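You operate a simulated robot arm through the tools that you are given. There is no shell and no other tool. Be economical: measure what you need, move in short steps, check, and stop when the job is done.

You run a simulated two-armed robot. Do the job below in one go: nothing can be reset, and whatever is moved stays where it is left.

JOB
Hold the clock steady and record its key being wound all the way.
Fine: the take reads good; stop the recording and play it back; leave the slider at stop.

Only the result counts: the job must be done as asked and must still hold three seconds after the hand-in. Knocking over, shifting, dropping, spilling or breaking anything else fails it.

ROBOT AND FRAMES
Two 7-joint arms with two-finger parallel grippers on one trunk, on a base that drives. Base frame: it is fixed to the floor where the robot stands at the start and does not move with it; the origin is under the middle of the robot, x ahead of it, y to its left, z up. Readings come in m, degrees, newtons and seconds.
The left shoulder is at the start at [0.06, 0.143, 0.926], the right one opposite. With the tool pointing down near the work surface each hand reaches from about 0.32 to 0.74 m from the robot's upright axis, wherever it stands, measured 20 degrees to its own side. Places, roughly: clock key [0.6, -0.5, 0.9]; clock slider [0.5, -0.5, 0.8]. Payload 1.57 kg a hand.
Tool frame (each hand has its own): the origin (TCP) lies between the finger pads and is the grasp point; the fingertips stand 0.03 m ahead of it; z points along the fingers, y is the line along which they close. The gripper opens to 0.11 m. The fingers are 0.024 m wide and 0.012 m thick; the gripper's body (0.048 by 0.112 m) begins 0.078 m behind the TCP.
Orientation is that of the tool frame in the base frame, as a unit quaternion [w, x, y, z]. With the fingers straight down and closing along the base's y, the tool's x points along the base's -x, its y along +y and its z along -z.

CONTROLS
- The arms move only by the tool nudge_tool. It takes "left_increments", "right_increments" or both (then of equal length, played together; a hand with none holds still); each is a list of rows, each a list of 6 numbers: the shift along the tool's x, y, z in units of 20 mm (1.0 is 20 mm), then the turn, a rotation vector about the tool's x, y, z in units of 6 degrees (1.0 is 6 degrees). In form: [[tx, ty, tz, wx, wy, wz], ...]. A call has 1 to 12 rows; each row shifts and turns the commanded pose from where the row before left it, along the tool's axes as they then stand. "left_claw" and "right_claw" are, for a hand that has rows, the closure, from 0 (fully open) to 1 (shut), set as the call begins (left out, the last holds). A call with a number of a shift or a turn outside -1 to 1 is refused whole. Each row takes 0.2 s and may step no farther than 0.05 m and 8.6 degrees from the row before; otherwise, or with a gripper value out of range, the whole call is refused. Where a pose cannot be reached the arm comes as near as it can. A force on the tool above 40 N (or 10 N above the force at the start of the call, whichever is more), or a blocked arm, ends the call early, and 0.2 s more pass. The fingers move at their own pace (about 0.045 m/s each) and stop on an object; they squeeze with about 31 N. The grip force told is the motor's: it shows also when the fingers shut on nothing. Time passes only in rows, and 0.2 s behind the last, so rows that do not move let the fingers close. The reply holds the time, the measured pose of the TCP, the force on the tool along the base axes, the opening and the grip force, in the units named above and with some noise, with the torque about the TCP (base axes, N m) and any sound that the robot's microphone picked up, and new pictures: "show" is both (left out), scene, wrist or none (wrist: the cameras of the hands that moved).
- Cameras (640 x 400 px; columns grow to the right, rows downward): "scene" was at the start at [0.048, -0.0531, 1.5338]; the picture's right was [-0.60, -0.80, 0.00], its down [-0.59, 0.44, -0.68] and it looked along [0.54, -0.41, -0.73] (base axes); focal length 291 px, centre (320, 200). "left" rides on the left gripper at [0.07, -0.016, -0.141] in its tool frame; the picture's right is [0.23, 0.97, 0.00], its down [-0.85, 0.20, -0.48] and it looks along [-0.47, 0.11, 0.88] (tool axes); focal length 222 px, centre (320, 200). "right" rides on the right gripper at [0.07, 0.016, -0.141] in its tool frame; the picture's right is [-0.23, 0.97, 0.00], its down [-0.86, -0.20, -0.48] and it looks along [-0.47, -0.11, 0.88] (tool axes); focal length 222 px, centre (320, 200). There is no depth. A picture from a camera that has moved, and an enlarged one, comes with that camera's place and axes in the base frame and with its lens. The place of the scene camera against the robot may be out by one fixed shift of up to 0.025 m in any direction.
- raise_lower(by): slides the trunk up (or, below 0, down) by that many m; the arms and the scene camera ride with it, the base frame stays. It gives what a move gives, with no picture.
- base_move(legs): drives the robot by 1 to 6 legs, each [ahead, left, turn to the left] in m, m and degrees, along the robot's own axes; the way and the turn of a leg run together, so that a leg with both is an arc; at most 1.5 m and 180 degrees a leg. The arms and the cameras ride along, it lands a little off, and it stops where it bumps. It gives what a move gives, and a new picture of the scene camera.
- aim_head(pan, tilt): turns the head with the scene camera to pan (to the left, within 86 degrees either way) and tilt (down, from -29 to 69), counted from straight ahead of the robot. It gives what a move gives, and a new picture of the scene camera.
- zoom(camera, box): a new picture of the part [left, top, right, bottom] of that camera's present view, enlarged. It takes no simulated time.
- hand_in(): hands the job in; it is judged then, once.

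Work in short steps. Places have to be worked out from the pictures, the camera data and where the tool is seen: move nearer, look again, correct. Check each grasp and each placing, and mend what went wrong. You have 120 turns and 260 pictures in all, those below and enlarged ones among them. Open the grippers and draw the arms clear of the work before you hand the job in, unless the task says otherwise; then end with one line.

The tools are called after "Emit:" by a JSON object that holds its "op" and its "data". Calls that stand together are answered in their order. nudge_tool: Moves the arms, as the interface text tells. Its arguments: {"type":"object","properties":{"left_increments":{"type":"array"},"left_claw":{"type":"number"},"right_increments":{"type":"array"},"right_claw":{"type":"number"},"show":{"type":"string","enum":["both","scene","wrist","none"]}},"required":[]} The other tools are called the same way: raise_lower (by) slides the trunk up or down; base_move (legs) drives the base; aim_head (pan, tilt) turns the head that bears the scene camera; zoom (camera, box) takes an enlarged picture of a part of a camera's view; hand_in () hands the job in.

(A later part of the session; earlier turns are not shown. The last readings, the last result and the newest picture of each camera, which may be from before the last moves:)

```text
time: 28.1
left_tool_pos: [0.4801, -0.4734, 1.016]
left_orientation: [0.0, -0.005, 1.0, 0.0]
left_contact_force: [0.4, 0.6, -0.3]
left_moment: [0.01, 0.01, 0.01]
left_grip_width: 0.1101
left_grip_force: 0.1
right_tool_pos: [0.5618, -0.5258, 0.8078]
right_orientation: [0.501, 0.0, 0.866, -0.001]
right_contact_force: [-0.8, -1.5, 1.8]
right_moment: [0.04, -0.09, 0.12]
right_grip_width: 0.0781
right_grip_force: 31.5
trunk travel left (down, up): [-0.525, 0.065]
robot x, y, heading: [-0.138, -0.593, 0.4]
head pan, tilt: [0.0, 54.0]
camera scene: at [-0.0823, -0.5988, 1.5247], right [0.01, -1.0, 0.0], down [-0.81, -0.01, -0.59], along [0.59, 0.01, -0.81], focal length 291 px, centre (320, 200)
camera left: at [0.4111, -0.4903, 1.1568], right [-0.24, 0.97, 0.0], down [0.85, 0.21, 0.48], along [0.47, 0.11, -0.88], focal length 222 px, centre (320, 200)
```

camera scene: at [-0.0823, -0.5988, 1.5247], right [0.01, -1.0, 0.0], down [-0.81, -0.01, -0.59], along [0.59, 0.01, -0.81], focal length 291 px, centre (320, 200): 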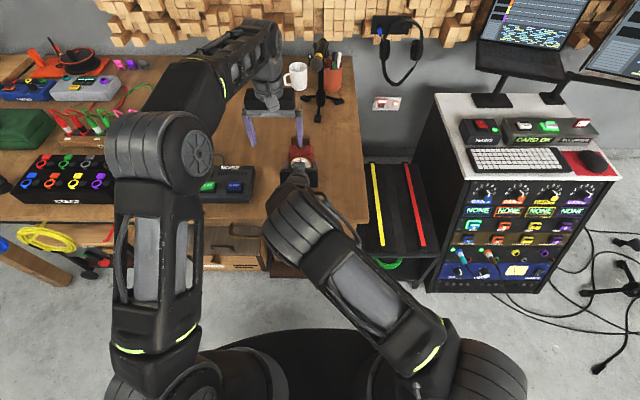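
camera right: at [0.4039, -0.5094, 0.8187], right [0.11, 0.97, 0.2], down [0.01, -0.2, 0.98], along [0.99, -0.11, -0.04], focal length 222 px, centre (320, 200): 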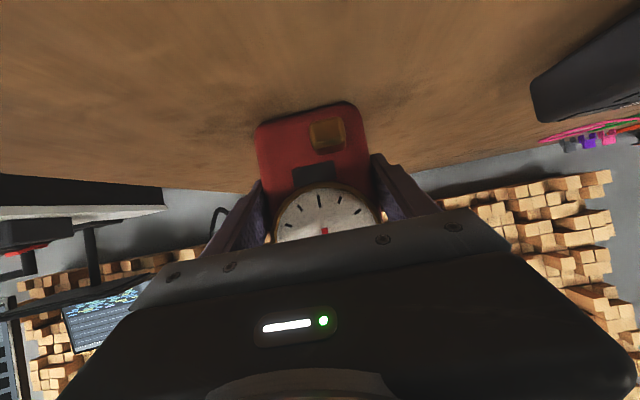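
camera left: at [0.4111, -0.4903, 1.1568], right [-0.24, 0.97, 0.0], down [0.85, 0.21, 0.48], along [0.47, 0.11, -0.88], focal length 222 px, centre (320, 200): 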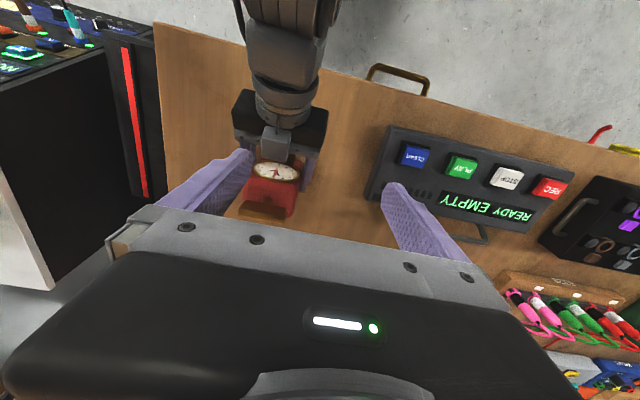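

The left hand can't reach over the key from this stance. I'll open the right hand, draw it straight back 8 cm, then drive 8 cm forward so it returns to the same hold while the left gains reach.

Emit:
{"op": "nudge_tool", "data": {"right_increments": [[0, 0, 0, 0, 0, 0], [0, 0, 0, 0, 0, 0], [0, 0, 0, 0, 0, 0]], "right_claw": 0, "show": "none"}}

Emit:
{"op": "nudge_tool", "data": {"right_increments": [[0.5, 0, -0.866, 0, 0, 0], [0.5, 0, -0.866, 0, 0, 0], [0.5, 0, -0.866, 0, 0, 0], [0.5, 0, -0.866, 0, 0, 0]], "show": "wrist"}}

```text
time: 28.9
left_tool_pos: [0.4805, -0.4737, 1.0161]
left_orientation: [0.0, -0.005, 1.0, 0.0]
left_contact_force: [0.4, 0.4, 1.1]
left_moment: [-0.02, -0.01, 0.04]
left_grip_width: 0.1101
left_grip_force: 0.1
right_tool_pos: [0.5617, -0.5262, 0.8075]
right_orientation: [0.5, 0.0, 0.866, -0.001]
right_contact_force: [0.5, -0.2, -0.2]
right_moment: [-0.03, 0.0, 0.01]
right_grip_width: 0.1099
right_grip_force: 0.0
trunk travel left (down, up): [-0.525, 0.065]
robot x, y, heading: [-0.1398, -0.5924, 0.2]
head pan, tilt: [0.0, 54.0]
```

```text
time: 29.9
left_tool_pos: [0.4795, -0.474, 1.0147]
left_orientation: [0.0, -0.006, 1.0, 0.0]
left_contact_force: [0.1, 0.6, -0.2]
left_moment: [-0.01, 0.0, -0.01]
left_grip_width: 0.1102
left_grip_force: 0.0
right_tool_pos: [0.4812, -0.5241, 0.81]
right_orientation: [0.501, 0.0, 0.866, -0.001]
right_contact_force: [-0.8, 0.6, 0.3]
right_moment: [-0.05, 0.0, 0.01]
right_grip_width: 0.1099
right_grip_force: 0.1
trunk travel left (down, up): [-0.525, 0.065]
robot x, y, heading: [-0.1405, -0.593, 0.3]
head pan, tilt: [0.0, 54.0]
camera right: at [0.3228, -0.5069, 0.8204], right [0.11, 0.97, 0.2], down [0.01, -0.2, 0.98], along [0.99, -0.11, -0.04], focal length 222 px, centre (320, 200)
```

right: 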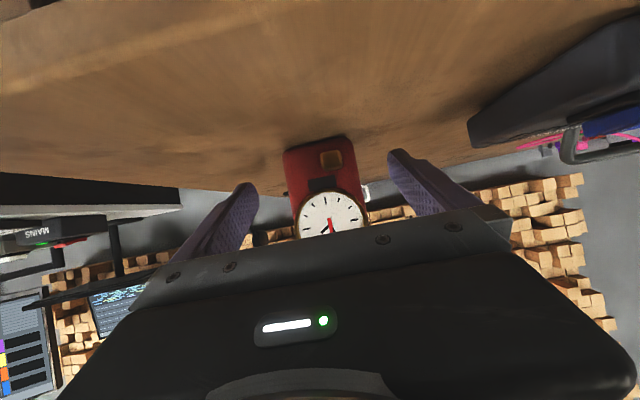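

Clear of the clock. I drive 8 cm forward.

Emit:
{"op": "base_move", "data": {"legs": [[0.08, 0, 0]]}}

Emit:
{"op": "zoom", "data": {"camera": "scene", "box": [260, 120, 350, 200]}}

```text
time: 30.9
left_tool_pos: [0.5639, -0.4746, 1.0142]
left_orientation: [0.0, -0.005, 1.0, 0.0]
left_contact_force: [0.9, -0.5, -1.8]
left_moment: [0.0, 0.0, 0.01]
left_grip_width: 0.1097
left_grip_force: 0.1
right_tool_pos: [0.5637, -0.5239, 0.8083]
right_orientation: [0.499, 0.0, 0.867, -0.001]
right_contact_force: [0.2, -0.4, -1.1]
right_moment: [-0.01, 0.01, -0.01]
right_grip_width: 0.1102
right_grip_force: 0.0
trunk travel left (down, up): [-0.525, 0.065]
robot x, y, heading: [-0.0579, -0.5943, 0.5]
head pan, tilt: [0.0, 54.0]
camera scene: at [0.0012, -0.5977, 1.5246], right [0.01, -1.0, 0.0], down [-0.81, -0.01, -0.59], along [0.59, 0.0, -0.81], focal length 291 px, centre (320, 200)
```

scene: 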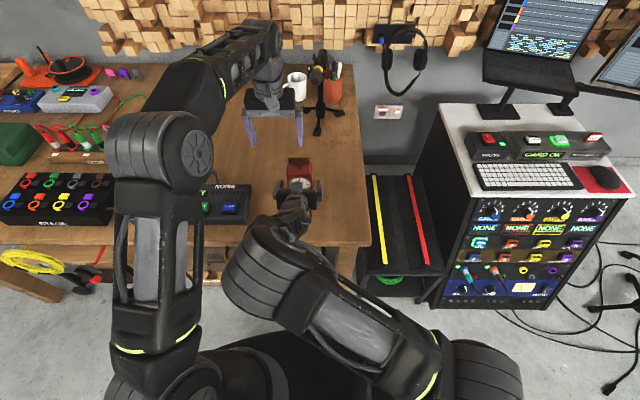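

```text
5.00 times, centred on (305, 160) of scene
camera zoom: at [0.0012, -0.5977, 1.5246], right [0.01, -1.0, 0.0], down [-0.81, -0.01, -0.59], along [0.59, 0.0, -0.81], focal length 1454 px, centre (395, 400)
```

zoom: 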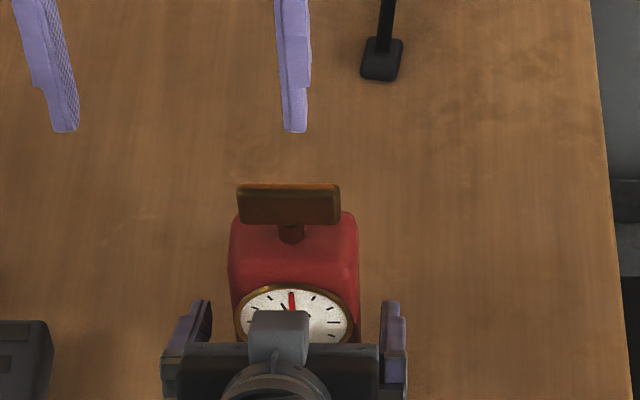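

The right hand is again exactly around the clock. I nudge it 2.5 mm to centre and close, while the left hand starts turning -90° about its axis so that its fingers close along x, across the key bar.

Emit:
{"op": "nudge_tool", "data": {"right_increments": [[0, -0.12, 0, 0, 0, 0], [0, 0, 0, 0, 0, 0], [0, 0, 0, 0, 0, 0], [0, 0, 0, 0, 0, 0], [0, 0, 0, 0, 0, 0], [0, 0, 0, 0, 0, 0], [0, 0, 0, 0, 0, 0], [0, 0, 0, 0, 0, 0], [0, 0, 0, 0, 0, 0], [0, 0, 0, 0, 0, 0], [0, 0, 0, 0, 0, 0], [0, 0, 0, 0, 0, 0]], "left_increments": [[0, 0, 0, 0, 0, -1], [0, 0, 0, 0, 0, -1], [0, 0, 0, 0, 0, -1], [0, 0, 0, 0, 0, -1], [0, 0, 0, 0, 0, -1], [0, 0, 0, 0, 0, -1], [0, 0, 0, 0, 0, -1], [0, 0, 0, 0, 0, -1], [0, 0, 0, 0, 0, -1], [0, 0, 0, 0, 0, -1], [0, 0, 0, 0, 0, -1], [0, 0, 0, 0, 0, -1]], "right_claw": 0.6, "left_claw": 0.5}}

```text
time: 33.5
left_tool_pos: [0.5615, -0.4746, 1.015]
left_orientation: [0.0, -0.592, 0.806, 0.001]
left_contact_force: [0.1, -0.1, -0.3]
left_moment: [-0.03, 0.02, 0.01]
left_grip_width: 0.0549
left_grip_force: 0.1
right_tool_pos: [0.5611, -0.5255, 0.8078]
right_orientation: [0.499, 0.0, 0.867, -0.001]
right_contact_force: [-0.8, -0.9, -0.6]
right_moment: [0.03, -0.03, 0.0]
right_grip_width: 0.0778
right_grip_force: 31.0
trunk travel left (down, up): [-0.525, 0.065]
robot x, y, heading: [-0.0587, -0.5915, 0.3]
head pan, tilt: [0.0, 54.0]
camera scene: at [-0.0004, -0.5979, 1.5247], right [0.01, -1.0, 0.0], down [-0.81, -0.01, -0.59], along [0.59, 0.0, -0.81], focal length 291 px, centre (320, 200)
camera right: at [0.4047, -0.5091, 0.8194], right [0.12, 0.97, 0.2], down [0.01, -0.2, 0.98], along [0.99, -0.11, -0.04], focal length 222 px, centre (320, 200)
camera left: at [0.5571, -0.5447, 1.1561], right [-1.0, 0.07, 0.0], down [0.07, 0.88, 0.48], along [0.04, 0.48, -0.88], focal length 222 px, centre (320, 200)
```

scene: 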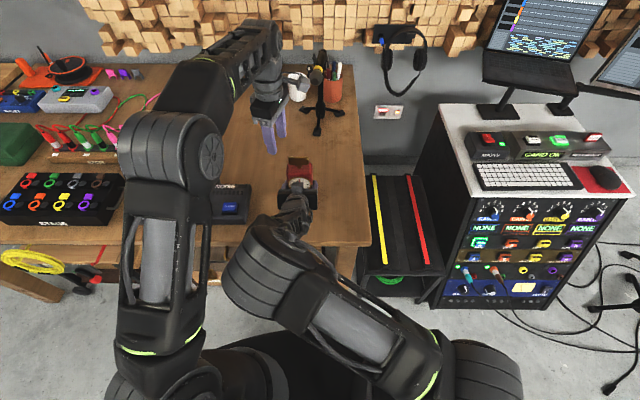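
right: 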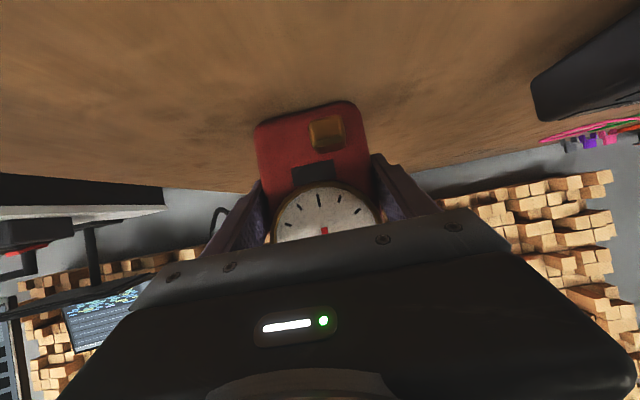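
left: 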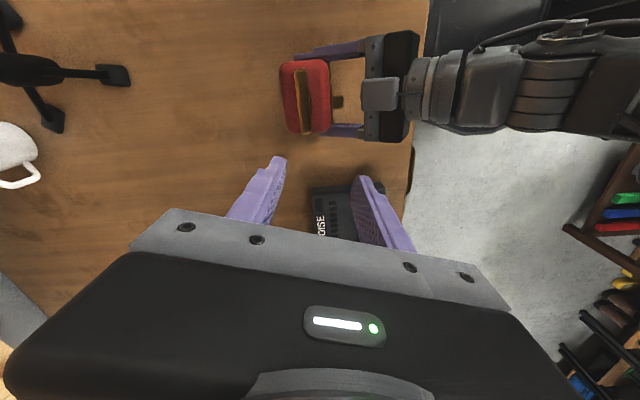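

A good top view from the left wrist. I zoom in on the key for its exact place and angle.

Emit:
{"op": "zoom", "data": {"camera": "left", "box": [260, 30, 400, 150]}}

```text
3.33 times, centred on (330, 90) of left
camera zoom: at [0.5571, -0.5447, 1.1561], right [-1.0, 0.07, 0.0], down [0.07, 0.88, 0.48], along [0.04, 0.48, -0.88], focal length 740 px, centre (287, 567)
```

zoom: 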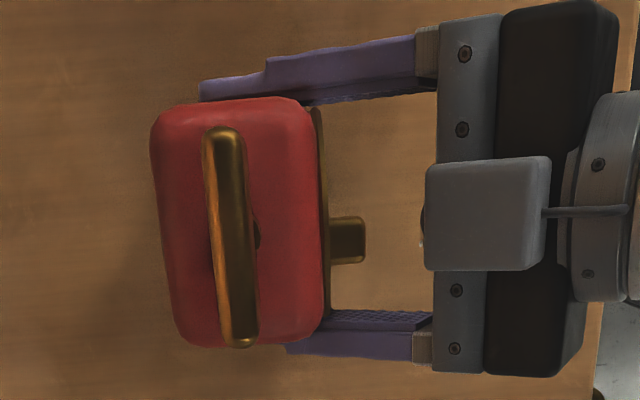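

The key centre is at (0.575,-0.526), with its bar nearly along y (about 3° off). I finish the turn and centre the left hand above the key at the same height to verify alignment.

Emit:
{"op": "nudge_tool", "data": {"left_increments": [[0, 0, 0, 0, 0, -1], [0, 0, 0, 0, 0, -1], [0, 0, 0, 0, 0, -0.5], [0.85, -0.23, 0, 0, 0, 0], [0.85, -0.23, 0, 0, 0, 0], [0.85, -0.23, 0, 0, 0, 0]]}}

Emit:
{"op": "zoom", "data": {"camera": "left", "box": [220, 80, 420, 260]}}

Emit:
{"op": "zoom", "data": {"camera": "scene", "box": [240, 60, 360, 220]}}

```text
time: 35.0
left_tool_pos: [0.5669, -0.5004, 1.0145]
left_orientation: [0.0, -0.692, 0.722, 0.0]
left_contact_force: [-0.5, 1.0, -0.2]
left_moment: [-0.01, 0.01, 0.0]
left_grip_width: 0.055
left_grip_force: 0.0
left hand out of reach, approached as far as the arm can: row 5, 6
right_tool_pos: [0.5614, -0.526, 0.8082]
right_orientation: [0.499, 0.0, 0.867, 0.0]
right_contact_force: [0.5, 0.9, -0.3]
right_moment: [0.06, 0.0, 0.0]
right_grip_width: 0.0779
right_grip_force: 30.5
trunk travel left (down, up): [-0.525, 0.065]
robot x, y, heading: [-0.0569, -0.5944, 0.5]
head pan, tilt: [0.0, 54.0]
camera scene: at [-0.0002, -0.5979, 1.5247], right [0.01, -1.0, 0.0], down [-0.81, -0.01, -0.59], along [0.59, 0.0, -0.81], focal length 291 px, centre (320, 200)
camera left: at [0.5801, -0.5697, 1.1557], right [-0.98, -0.18, 0.0], down [-0.16, 0.86, 0.48], along [-0.09, 0.47, -0.88], focal length 222 px, centre (320, 200)
```

scene: 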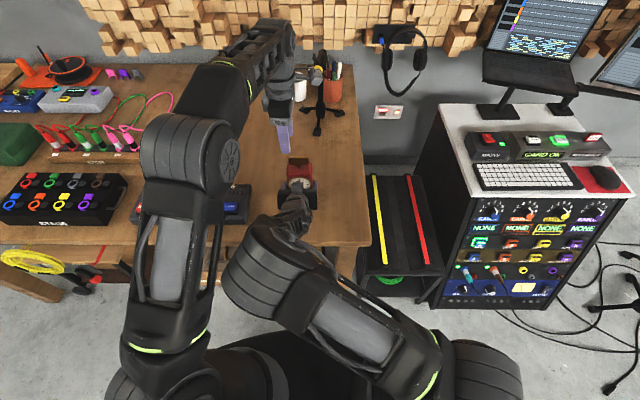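
left: 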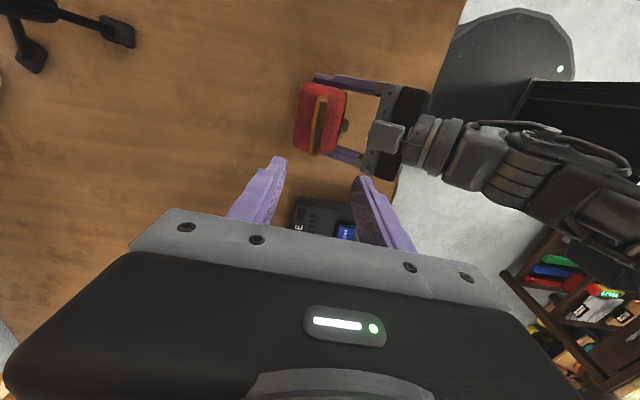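

```text
2.22 times, centred on (320, 170) of left
camera zoom: at [0.5801, -0.5697, 1.1557], right [-0.98, -0.18, 0.0], down [-0.16, 0.86, 0.48], along [-0.09, 0.47, -0.88], focal length 494 px, centre (320, 267)
```

zoom: 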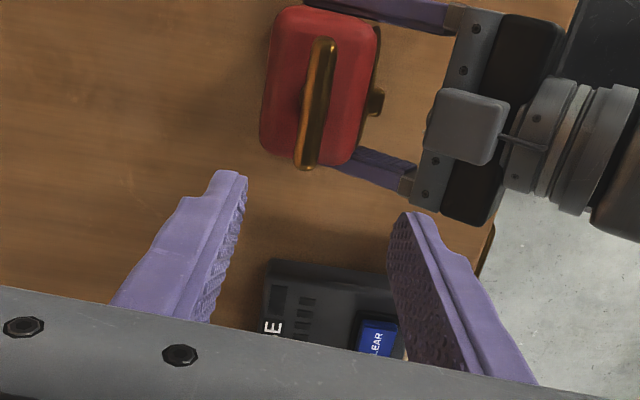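

```text
2.50 times, centred on (300, 140) of scene
camera zoom: at [-0.0002, -0.5979, 1.5247], right [0.01, -1.0, 0.0], down [-0.81, -0.01, -0.59], along [0.59, 0.0, -0.81], focal length 727 px, centre (370, 350)
```

zoom: 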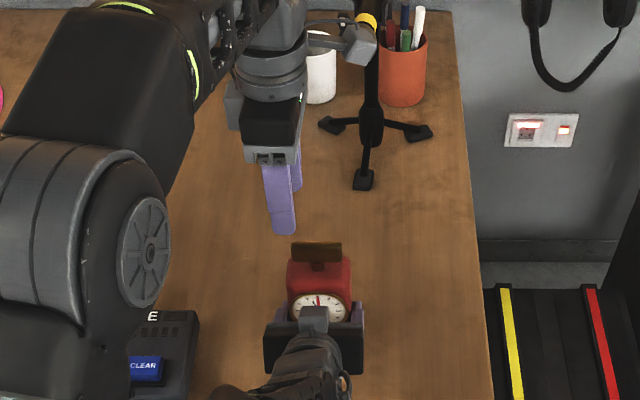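

The left arm is at its reach limit here, so I gain 5 cm more with the same trick: release, retract 5 cm, drive 5 cm.

Emit:
{"op": "nudge_tool", "data": {"right_increments": [[0, 0, 0, 0, 0, 0], [0, 0, 0, 0, 0, 0], [0, 0, 0, 0, 0, 0], [0.5, 0, -0.866, 0, 0, 0], [0.5, 0, -0.866, 0, 0, 0], [0.25, 0, -0.433, 0, 0, 0]], "right_claw": 0, "show": "wrist"}}

Emit:
{"op": "base_move", "data": {"legs": [[0.05, 0, 0]]}}

Emit:
{"op": "zoom", "data": {"camera": "left", "box": [220, 60, 420, 240]}}

```text
time: 36.5
left_tool_pos: [0.5672, -0.4939, 1.0186]
left_orientation: [0.001, -0.695, 0.719, -0.005]
left_contact_force: [0.3, 0.6, -0.1]
left_moment: [-0.02, -0.01, 0.01]
left_grip_width: 0.0552
left_grip_force: 0.1
right_tool_pos: [0.5214, -0.55, 0.8036]
right_orientation: [0.495, 0.024, 0.869, -0.01]
right_contact_force: [0.2, -0.1, -0.8]
right_moment: [0.01, 0.0, 0.02]
right_grip_width: 0.1101
right_grip_force: 0.0
trunk travel left (down, up): [-0.525, 0.065]
robot x, y, heading: [-0.0564, -0.5961, 0.3]
head pan, tilt: [0.0, 54.0]
stopped in row 6 (right hand): the arm was blocked; the commanded pose is now the measured one
camera right: at [0.3652, -0.5251, 0.8178], right [0.17, 0.97, 0.2], down [0.01, -0.21, 0.98], along [0.99, -0.16, -0.05], focal length 222 px, centre (320, 200)
```

right: 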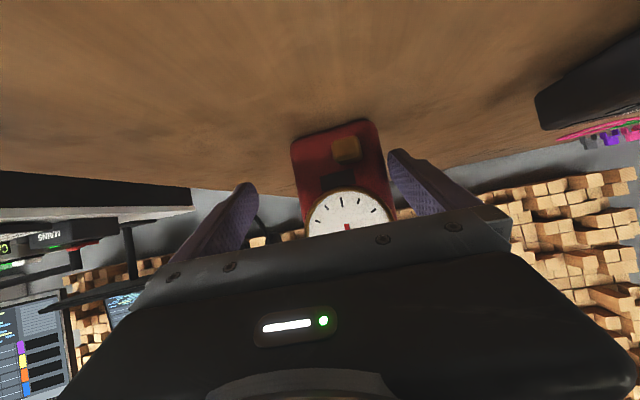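

```text
time: 37.5
left_tool_pos: [0.6185, -0.4952, 1.0168]
left_orientation: [0.001, -0.694, 0.72, -0.004]
left_contact_force: [0.3, -0.2, -0.2]
left_moment: [0.03, 0.04, 0.01]
left_grip_width: 0.055
left_grip_force: 0.0
right_tool_pos: [0.5736, -0.5477, 0.8038]
right_orientation: [0.493, 0.025, 0.869, -0.01]
right_contact_force: [0.2, -0.6, 0.5]
right_moment: [-0.04, 0.01, 0.0]
right_grip_width: 0.1105
right_grip_force: 0.1
trunk travel left (down, up): [-0.525, 0.065]
robot x, y, heading: [-0.0092, -0.5916, 0.6]
head pan, tilt: [0.0, 54.0]
camera scene: at [0.0516, -0.5973, 1.5246], right [0.01, -1.0, 0.0], down [-0.81, -0.01, -0.59], along [0.59, 0.01, -0.81], focal length 291 px, centre (320, 200)
```

scene: 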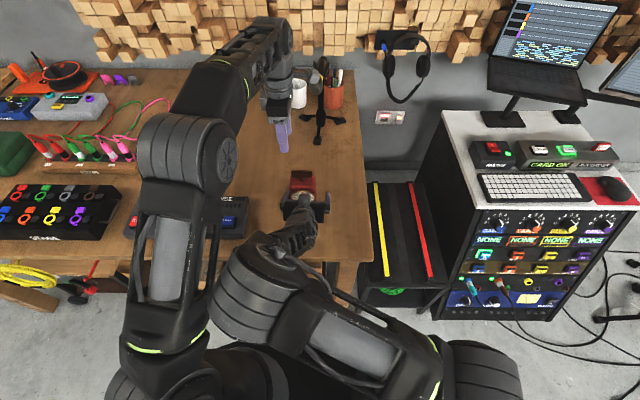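

```text
2.22 times, centred on (320, 150) of left
camera zoom: at [0.6322, -0.5641, 1.1589], right [-0.98, -0.19, -0.01], down [-0.17, 0.86, 0.47], along [-0.09, 0.47, -0.88], focal length 494 px, centre (320, 311)
```

zoom: 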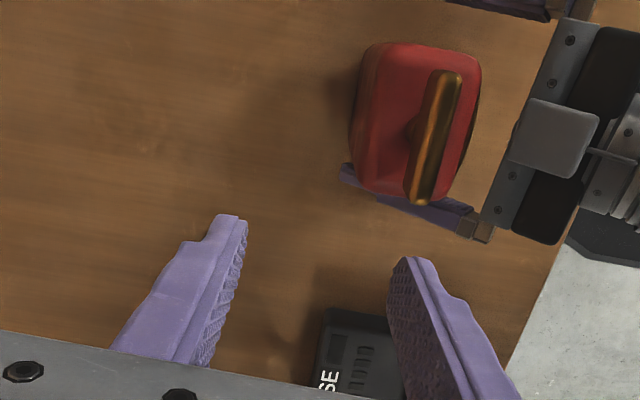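

The arms touched elbows during the retract, so the right hand ended 2 cm off and may have nudged the clock about a centimetre. I look closely before moving further.

Emit:
{"op": "zoom", "data": {"camera": "right", "box": [200, 60, 440, 260]}}

Emit:
{"op": "zoom", "data": {"camera": "scene", "box": [260, 150, 350, 230]}}

Emit:
{"op": "zoom", "data": {"camera": "left", "box": [300, 40, 440, 150]}}

```text
2.00 times, centred on (320, 160) of right
camera zoom: at [0.4165, -0.5241, 0.8174], right [0.17, 0.97, 0.2], down [0.02, -0.21, 0.98], along [0.99, -0.16, -0.05], focal length 444 px, centre (320, 280)
```

zoom: 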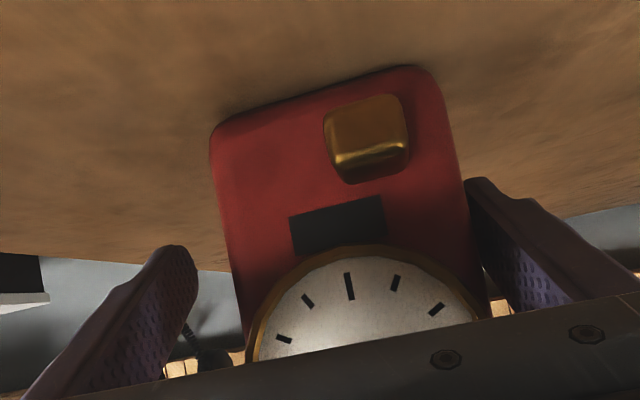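

```text
5.00 times, centred on (305, 190) of scene
camera zoom: at [0.0516, -0.5973, 1.5246], right [0.01, -1.0, 0.0], down [-0.81, -0.01, -0.59], along [0.59, 0.01, -0.81], focal length 1454 px, centre (395, 250)
```

zoom: 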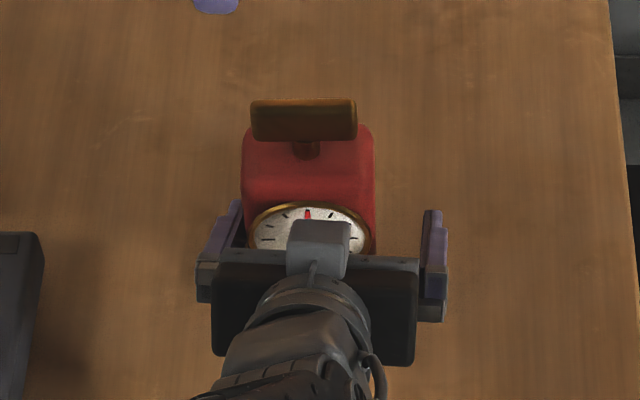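

```text
3.64 times, centred on (370, 95) of left
camera zoom: at [0.6322, -0.5641, 1.1589], right [-0.98, -0.19, -0.01], down [-0.17, 0.86, 0.47], along [-0.09, 0.47, -0.88], focal length 808 px, centre (138, 582)
```

zoom: 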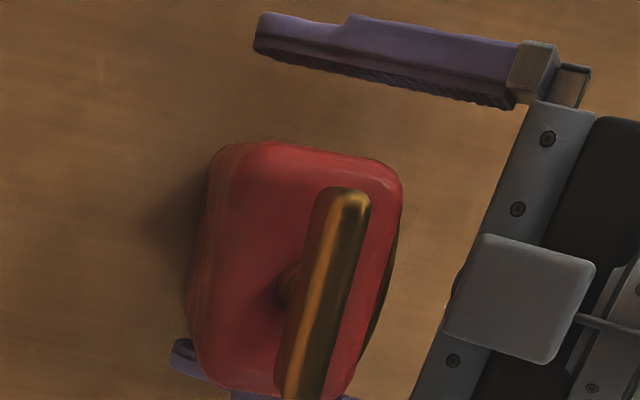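

The clock is slightly moved but fine, and its +y side is close to a finger. I first move the left arm away toward REC, which frees the elbows, and then centre the right hand.

Emit:
{"op": "nudge_tool", "data": {"left_increments": [[-0.986, 0.341, 0, 0, 0, 0], [-0.986, 0.341, 0, 0, 0, 0], [-0.986, 0.341, 0, 0, 0, 0], [-0.986, 0.341, 0, 0, 0, 0], [-0.986, 0.341, 0.2, 0, 0, 0], [-0.986, 0.341, 0.2, 0, 0, 0], [-0.986, 0.341, 0.2, 0, 0, 0], [-0.986, 0.341, 0.2, 0, 0, 0], [-0.986, 0.341, 0.2, 0, 0, 0], [-0.986, 0.341, 0.2, 0, 0, 0], [-0.986, 0.341, 0.2, 0, 0, 0], [-0.986, 0.341, 0.2, 0, 0, 0]], "left_claw": 1}}

```text
time: 40.1
left_tool_pos: [0.5448, -0.254, 0.9853]
left_orientation: [0.0, -0.694, 0.72, -0.004]
left_contact_force: [0.3, -0.1, 0.4]
left_moment: [-0.02, 0.0, -0.03]
left_grip_width: 0.0
left_grip_force: 21.5
right_tool_pos: [0.5718, -0.5477, 0.8049]
right_orientation: [0.495, 0.025, 0.869, -0.01]
right_contact_force: [0.3, -1.0, 0.1]
right_moment: [0.0, -0.01, 0.03]
right_grip_width: 0.11
right_grip_force: 0.1
trunk travel left (down, up): [-0.525, 0.065]
robot x, y, heading: [-0.0097, -0.594, 0.7]
head pan, tilt: [0.0, 54.0]
camera scene: at [0.0496, -0.5969, 1.5247], right [0.01, -1.0, 0.0], down [-0.81, -0.01, -0.59], along [0.59, 0.01, -0.81], focal length 291 px, centre (320, 200)
camera left: at [0.5585, -0.3228, 1.1268], right [-0.98, -0.19, -0.01], down [-0.17, 0.86, 0.47], along [-0.09, 0.46, -0.88], focal length 222 px, centre (320, 200)
```

scene: 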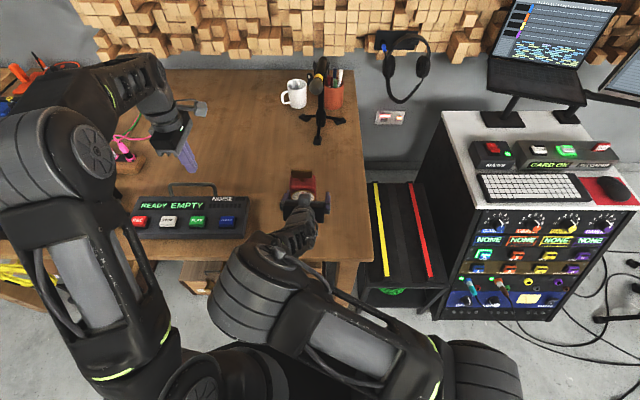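
left: 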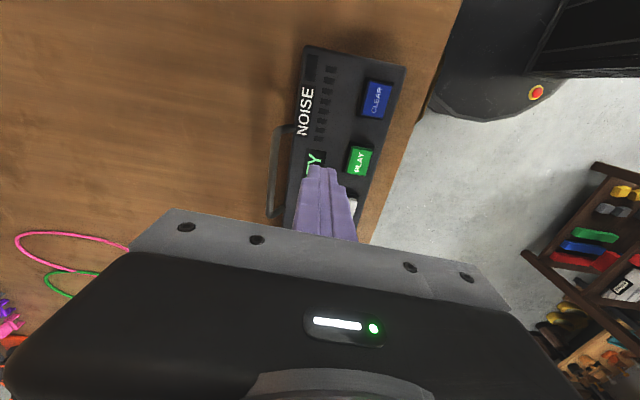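

Elbows are clear. I centre the right hand on the clock (+11 mm in y, 1 cm back, yaw +3°).

Emit:
{"op": "nudge_tool", "data": {"right_increments": [[0, 0.3, 0, 0, 0, 0], [0.13, 0.28, -0.22, -0.2, 0, -0.13], [0.13, 0, -0.22, -0.2, 0, -0.13]], "show": "wrist"}}

Emit:
{"op": "zoom", "data": {"camera": "right", "box": [200, 60, 440, 260]}}

Emit:
{"op": "zoom", "data": {"camera": "scene", "box": [260, 150, 350, 230]}}

```text
time: 40.9
left_tool_pos: [0.545, -0.2555, 0.9843]
left_orientation: [0.001, -0.694, 0.72, -0.005]
left_contact_force: [0.7, -0.8, 0.2]
left_moment: [-0.01, 0.05, -0.01]
left_grip_width: 0.0
left_grip_force: 21.2
right_tool_pos: [0.5624, -0.537, 0.8041]
right_orientation: [0.495, 0.002, 0.869, 0.002]
right_contact_force: [0.7, 0.1, -0.5]
right_moment: [0.01, -0.01, -0.02]
right_grip_width: 0.11
right_grip_force: 0.1
trunk travel left (down, up): [-0.525, 0.065]
robot x, y, heading: [-0.0065, -0.5938, 0.4]
head pan, tilt: [0.0, 54.0]
camera right: at [0.4049, -0.5196, 0.8174], right [0.12, 0.97, 0.2], down [0.03, -0.21, 0.98], along [0.99, -0.11, -0.05], focal length 222 px, centre (320, 200)
```

right: 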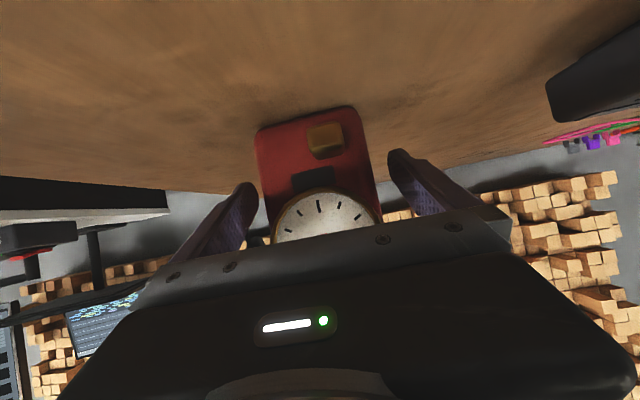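

```text
2.00 times, centred on (320, 160) of right
camera zoom: at [0.4049, -0.5196, 0.8174], right [0.12, 0.97, 0.2], down [0.03, -0.21, 0.98], along [0.99, -0.11, -0.05], focal length 444 px, centre (320, 280)
```

zoom: 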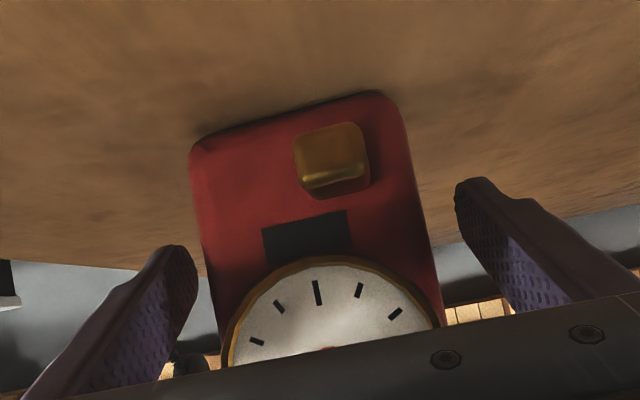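

```text
5.00 times, centred on (305, 190) of scene
camera zoom: at [0.0496, -0.5973, 1.5247], right [0.01, -1.0, 0.0], down [-0.81, -0.01, -0.59], along [0.59, 0.01, -0.81], focal length 1454 px, centre (395, 250)
```

zoom: 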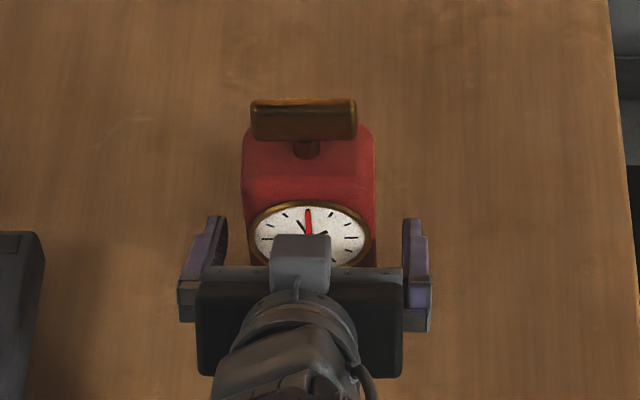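

Centred. I close the right hand on the clock again.

Emit:
{"op": "nudge_tool", "data": {"right_increments": [[0, 0.05, 0, 0, 0, 0], [0, 0, 0, 0, 0, 0], [0, 0, 0, 0, 0, 0], [0, 0, 0, 0, 0, 0]], "right_claw": 0.6, "show": "wrist"}}

```text
time: 41.9
left_tool_pos: [0.5466, -0.2542, 0.9849]
left_orientation: [0.001, -0.694, 0.72, -0.004]
left_contact_force: [0.6, -0.6, -0.3]
left_moment: [-0.01, 0.01, -0.01]
left_grip_width: 0.0003
left_grip_force: 21.1
right_tool_pos: [0.5617, -0.5361, 0.8051]
right_orientation: [0.495, 0.003, 0.869, 0.001]
right_contact_force: [0.2, -1.2, 0.2]
right_moment: [-0.1, 0.01, 0.07]
right_grip_width: 0.0781
right_grip_force: 31.3
trunk travel left (down, up): [-0.525, 0.065]
robot x, y, heading: [-0.0085, -0.592, 0.8]
head pan, tilt: [0.0, 54.0]
camera right: at [0.4049, -0.5189, 0.8176], right [0.12, 0.97, 0.2], down [0.02, -0.2, 0.98], along [0.99, -0.11, -0.05], focal length 222 px, centre (320, 200)
```

right: 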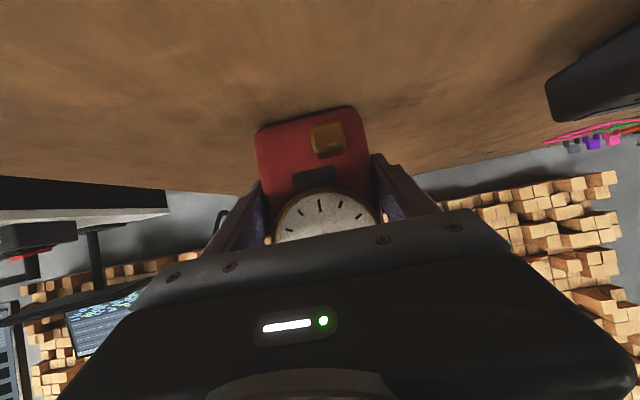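

Held again. The wrist view confirms buttons at x≈0.48, spaced 0.087 m, with REC at y≈-0.056. I bring the closed left fingers above REC.

Emit:
{"op": "nudge_tool", "data": {"left_increments": [[-0.977, 0.364, 0.6, 0, 0, 0], [-0.977, 0.364, 0.6, 0, 0, 0], [-0.977, 0.364, 0.6, 0, 0, 0], [-0.977, 0.364, 0.6, 0, 0, 0], [-0.977, 0.364, 0.6, 0, 0, 0], [-0.977, 0.364, 0.6, 0, 0, 0], [-0.977, 0.364, 0.6, 0, 0, 0], [-0.977, 0.364, 0.6, 0, 0, 0], [-0.977, 0.364, 0.6, 0, 0, 0], [-0.977, 0.364, 0.6, 0, 0, 0]]}}

Emit:
{"op": "zoom", "data": {"camera": "scene", "box": [110, 150, 270, 260]}}

```text
time: 44.1
left_tool_pos: [0.477, -0.0611, 0.8618]
left_orientation: [0.001, -0.694, 0.72, -0.004]
left_contact_force: [-0.4, 0.0, 0.2]
left_moment: [0.02, -0.01, 0.0]
left_grip_width: 0.0001
left_grip_force: 20.7
right_tool_pos: [0.5627, -0.536, 0.8044]
right_orientation: [0.495, 0.003, 0.869, 0.001]
right_contact_force: [0.5, -1.1, 1.1]
right_moment: [-0.24, 0.0, -0.04]
right_grip_width: 0.0779
right_grip_force: 30.7
trunk travel left (down, up): [-0.525, 0.065]
robot x, y, heading: [-0.0113, -0.5913, 0.2]
head pan, tilt: [0.0, 54.0]
camera scene: at [0.0496, -0.597, 1.5247], right [0.01, -1.0, 0.0], down [-0.81, -0.01, -0.59], along [0.59, 0.01, -0.81], focal length 291 px, centre (320, 200)
camera left: at [0.4903, -0.1295, 1.0049], right [-0.98, -0.19, -0.01], down [-0.17, 0.86, 0.47], along [-0.08, 0.46, -0.88], focal length 222 px, centre (320, 200)
```

scene: 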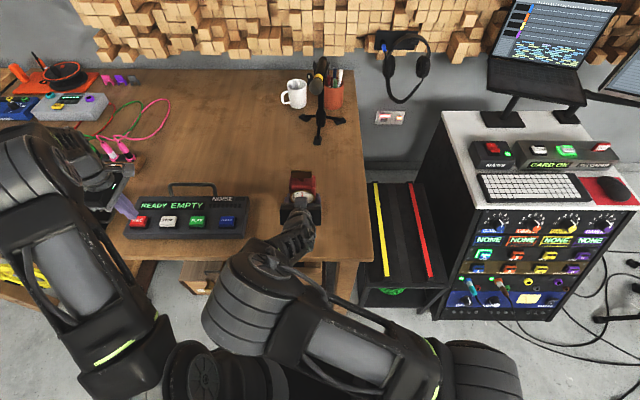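
left: 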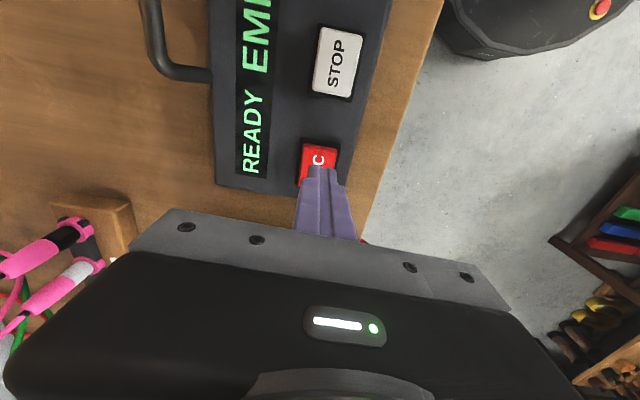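

```text
3.64 times, centred on (190, 205) of scene
camera zoom: at [0.0496, -0.597, 1.5247], right [0.01, -1.0, 0.0], down [-0.81, -0.01, -0.59], along [0.59, 0.01, -0.81], focal length 1057 px, centre (793, 182)
```

zoom: 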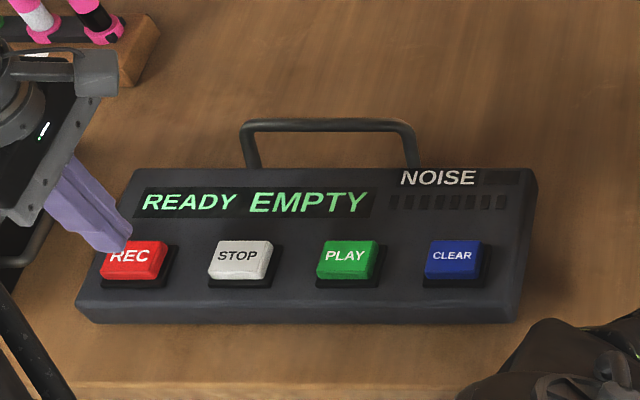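

REC lies right under the fingertips. I press down in small steps.

Emit:
{"op": "nudge_tool", "data": {"left_increments": [[-0.2, 0, 0.8, 0, 0, 0], [0, 0, 0.6, 0, 0, 0], [0, 0, 0.3, 0, 0, 0], [0, 0, 0.2, 0, 0, 0]], "show": "scene"}}

Emit:
{"op": "zoom", "data": {"camera": "scene", "box": [110, 150, 270, 260]}}

```text
time: 45.1
left_tool_pos: [0.4784, -0.0562, 0.829]
left_orientation: [0.005, -0.694, 0.719, -0.005]
left_contact_force: [-7.2, -2.6, 31.1]
left_moment: [-0.07, 0.24, -0.08]
left_grip_width: 0.0002
left_grip_force: 21.4
right_tool_pos: [0.5596, -0.5373, 0.8056]
right_orientation: [0.494, 0.002, 0.869, 0.003]
right_contact_force: [0.7, 0.6, 0.2]
right_moment: [-0.02, 0.03, -0.01]
right_grip_width: 0.0776
right_grip_force: 31.2
trunk travel left (down, up): [-0.525, 0.065]
robot x, y, heading: [-0.009, -0.5921, 0.7]
head pan, tilt: [0.0, 54.0]
heard: click
camera scene: at [0.0467, -0.6002, 1.5252], right [0.01, -1.0, 0.0], down [-0.81, -0.01, -0.59], along [0.59, 0.01, -0.81], focal length 291 px, centre (320, 200)
```

scene: 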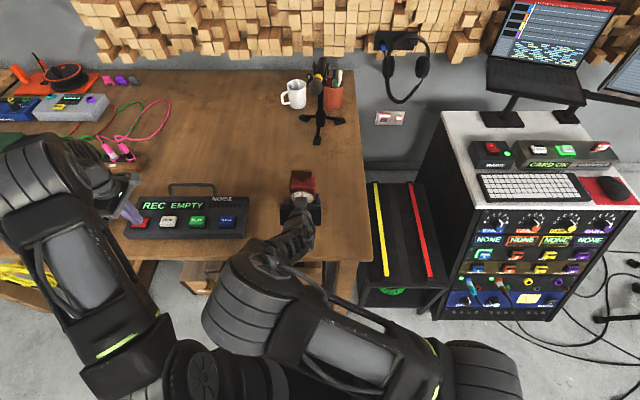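

```text
3.64 times, centred on (190, 205) of scene
camera zoom: at [0.0467, -0.6002, 1.5252], right [0.01, -1.0, 0.0], down [-0.81, -0.01, -0.59], along [0.59, 0.01, -0.81], focal length 1057 px, centre (793, 182)
```

zoom: 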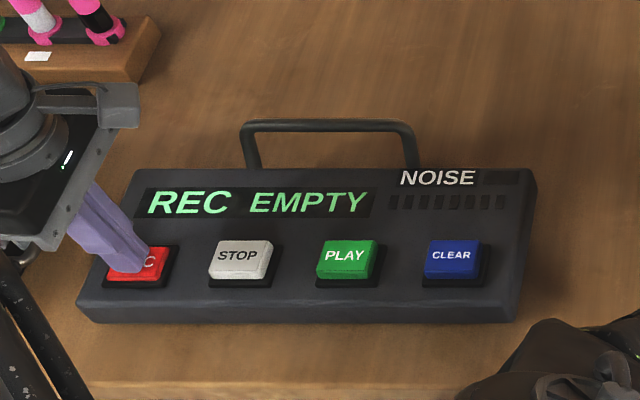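

The display shows REC, so recording is running. I lift and carry the left hand to above the key, opening the fingers to about 44 mm.

Emit:
{"op": "nudge_tool", "data": {"left_increments": [[0, 0, -1, 0, 0, 0], [0, 0, -1, 0, 0, 0], [0, 0, -1, 0, 0, 0], [0.99, -0.238, -0.5, 0, 0, 0], [0.99, -0.238, -0.5, 0, 0, 0], [0.99, -0.238, -0.5, 0, 0, 0], [0.99, -0.238, -0.5, 0, 0, 0], [0.99, -0.238, -0.5, 0, 0, 0], [0.99, -0.238, -0.5, 0, 0, 0], [0.99, -0.238, -0.5, 0, 0, 0], [0.99, -0.238, -0.5, 0, 0, 0], [0.99, -0.238, -0.5, 0, 0, 0]], "left_claw": 0.6, "show": "none"}}

Emit:
{"op": "nudge_tool", "data": {"left_increments": [[0.99, -0.238, 0, 0, 0, 0], [0.99, -0.238, 0, 0, 0, 0], [0.99, -0.238, 0, 0, 0, 0], [0.99, -0.238, 0, 0, 0, 0], [0.99, -0.238, 0, 0, 0, 0], [0.99, -0.238, 0, 0, 0, 0], [0.99, -0.238, 0, 0, 0, 0], [0.99, -0.238, 0, 0, 0, 0], [0.99, -0.238, 0, 0, 0, 0], [0.99, -0.238, 0, 0, 0, 0]]}}

Emit:
{"op": "zoom", "data": {"camera": "left", "box": [220, 60, 420, 240]}}

Emit:
{"op": "zoom", "data": {"camera": "scene", "box": [110, 150, 270, 260]}}

```text
time: 47.7
left_tool_pos: [0.5163, -0.2334, 0.9785]
left_orientation: [0.001, -0.695, 0.719, -0.005]
left_contact_force: [-0.7, -0.4, 0.6]
left_moment: [-0.03, 0.02, -0.02]
left_grip_width: 0.0438
left_grip_force: 0.1
right_tool_pos: [0.5619, -0.5356, 0.8038]
right_orientation: [0.495, 0.002, 0.869, 0.002]
right_contact_force: [1.6, 1.0, 1.2]
right_moment: [-0.22, 0.01, 0.08]
right_grip_width: 0.0778
right_grip_force: 30.4
trunk travel left (down, up): [-0.525, 0.065]
robot x, y, heading: [-0.0077, -0.5922, 0.6]
head pan, tilt: [0.0, 54.0]
```

```text
time: 49.9
left_tool_pos: [0.5565, -0.4337, 0.9787]
left_orientation: [0.001, -0.694, 0.72, -0.005]
left_contact_force: [-0.3, -0.4, 0.1]
left_moment: [0.0, -0.03, 0.01]
left_grip_width: 0.0441
left_grip_force: 0.2
right_tool_pos: [0.5615, -0.537, 0.8047]
right_orientation: [0.495, 0.001, 0.869, 0.002]
right_contact_force: [1.2, -0.7, 2.9]
right_moment: [-0.29, -0.02, 0.08]
right_grip_width: 0.0776
right_grip_force: 30.8
trunk travel left (down, up): [-0.525, 0.065]
robot x, y, heading: [-0.0049, -0.5909, 0.4]
head pan, tilt: [0.0, 54.0]
camera scene: at [0.0495, -0.5975, 1.5247], right [0.01, -1.0, 0.0], down [-0.81, -0.01, -0.59], along [0.59, 0.01, -0.81], focal length 291 px, centre (320, 200)
camera left: at [0.5706, -0.5025, 1.1208], right [-0.98, -0.19, -0.01], down [-0.17, 0.86, 0.47], along [-0.08, 0.47, -0.88], focal length 222 px, centre (320, 200)
```

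scene: 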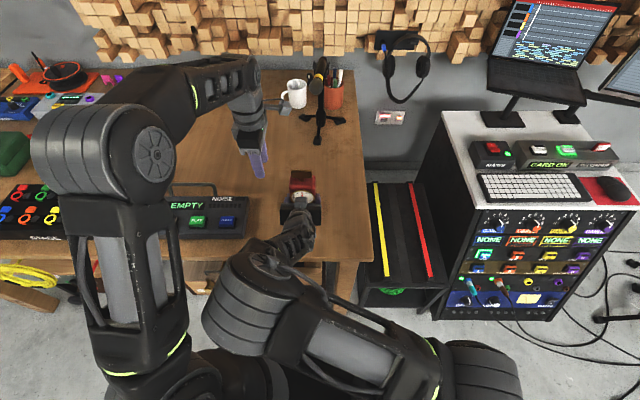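
left: 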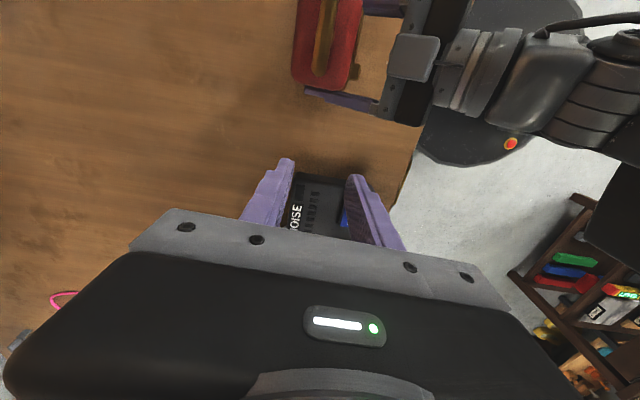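

```text
2.22 times, centred on (320, 150) of left
camera zoom: at [0.5706, -0.5025, 1.1208], right [-0.98, -0.19, -0.01], down [-0.17, 0.86, 0.47], along [-0.08, 0.47, -0.88], focal length 494 px, centre (320, 311)
```

zoom: 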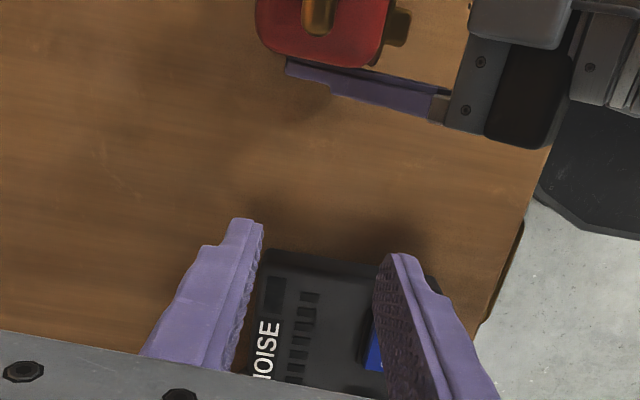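

```text
3.64 times, centred on (190, 205) of scene
camera zoom: at [0.0495, -0.5975, 1.5247], right [0.01, -1.0, 0.0], down [-0.81, -0.01, -0.59], along [0.59, 0.01, -0.81], focal length 1057 px, centre (793, 182)
```

zoom: 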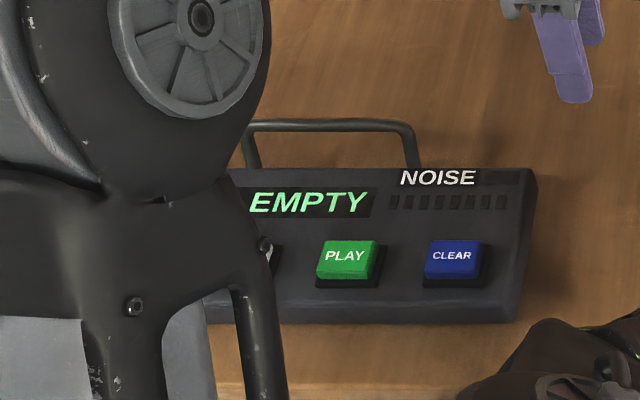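

The noise bars are quiet and the key centre is at (0.574,-0.535). I move to hover directly over it and fix 2° of yaw.

Emit:
{"op": "nudge_tool", "data": {"left_increments": [[1, -0.212, 0, 0, 0, 0], [1, -0.212, 0, 0, 0, 0], [1, -0.212, 0, 0, 0, 0], [1, -0.212, 0, 0, 0, 0], [1, -0.212, 0, 0, 0, 0], [0, 0, 0, 0, 0, -0.35]], "show": "wrist"}}

Emit:
{"op": "zoom", "data": {"camera": "left", "box": [240, 100, 400, 240]}}

Emit:
{"op": "zoom", "data": {"camera": "scene", "box": [250, 110, 360, 230]}}

```text
time: 51.3
left_tool_pos: [0.5754, -0.5233, 0.9865]
left_orientation: [0.0, 0.715, -0.699, 0.013]
left_contact_force: [-0.4, -0.4, -0.4]
left_moment: [-0.01, 0.04, 0.01]
left_grip_width: 0.0441
left_grip_force: 0.1
right_tool_pos: [0.5629, -0.5386, 0.8044]
right_orientation: [0.495, 0.004, 0.869, -0.001]
right_contact_force: [-0.4, 4.3, 13.2]
right_moment: [0.27, 0.3, -0.1]
right_grip_width: 0.0778
right_grip_force: 30.8
trunk travel left (down, up): [-0.525, 0.065]
robot x, y, heading: [-0.0057, -0.5908, 0.6]
head pan, tilt: [0.0, 54.0]
camera left: at [0.5918, -0.5895, 1.1294], right [-0.97, -0.25, -0.02], down [-0.23, 0.86, 0.46], along [-0.1, 0.45, -0.89], focal length 222 px, centre (320, 200)
```

left: 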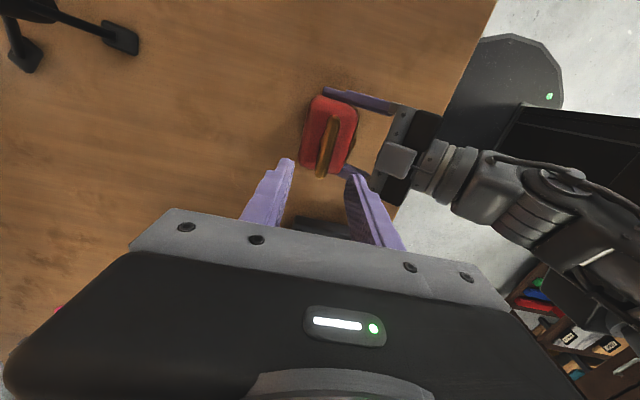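

```text
2.86 times, centred on (320, 170) of left
camera zoom: at [0.5918, -0.5895, 1.1294], right [-0.97, -0.25, -0.02], down [-0.23, 0.86, 0.46], along [-0.1, 0.45, -0.89], focal length 635 px, centre (320, 286)
```

zoom: 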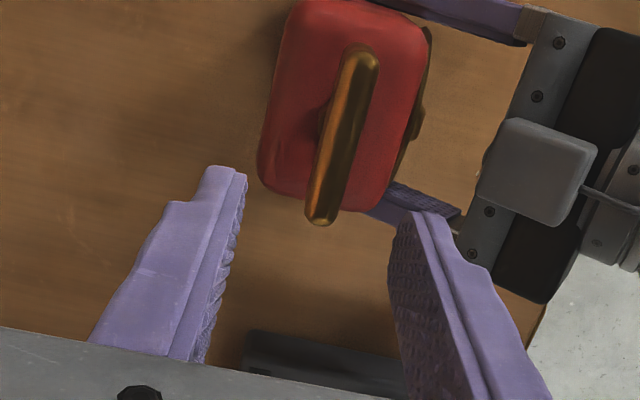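

```text
3.33 times, centred on (305, 170) of scene
camera zoom: at [0.0485, -0.5969, 1.5249], right [0.01, -1.0, 0.0], down [-0.81, -0.01, -0.59], along [0.59, 0.01, -0.81], focal length 969 px, centre (370, 300)
```

zoom: 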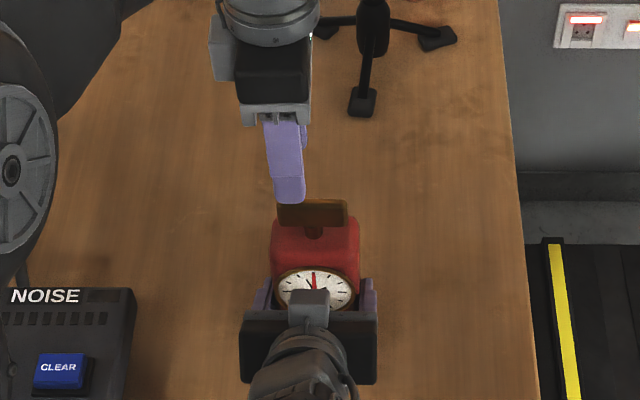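

The arms seem to be pressing on each other (right force 13 N, left 1 cm short). I look at the whole scene to find the contact.

Emit:
{"op": "zoom", "data": {"camera": "scene", "box": [0, 0, 640, 400]}}

Emit:
{"op": "zoom", "data": {"camera": "left", "box": [360, 40, 640, 400]}}

```text
1.00 times, centred on (320, 200) of scene (not enlarged: the box is as wide or as high as the picture)
camera zoom: at [0.0485, -0.5969, 1.5249], right [0.01, -1.0, 0.0], down [-0.81, -0.01, -0.59], along [0.59, 0.01, -0.81], focal length 291 px, centre (320, 200)
```

zoom: 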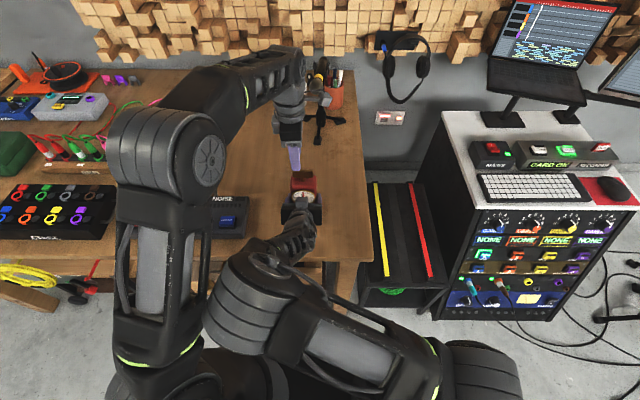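

```text
1.11 times, centred on (500, 220) of left
camera zoom: at [0.5918, -0.5895, 1.1294], right [-0.97, -0.25, -0.02], down [-0.23, 0.86, 0.46], along [-0.1, 0.45, -0.89], focal length 247 px, centre (120, 178)
```

zoom: 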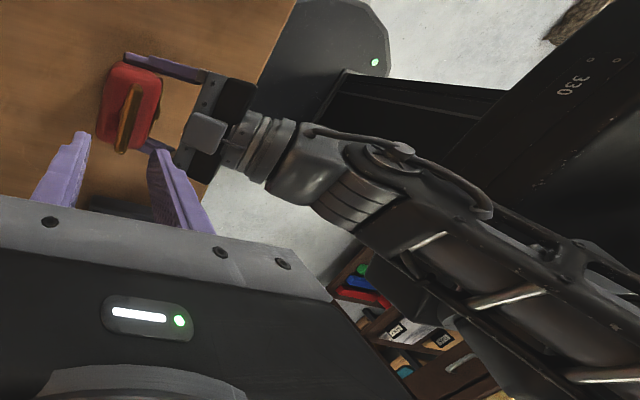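

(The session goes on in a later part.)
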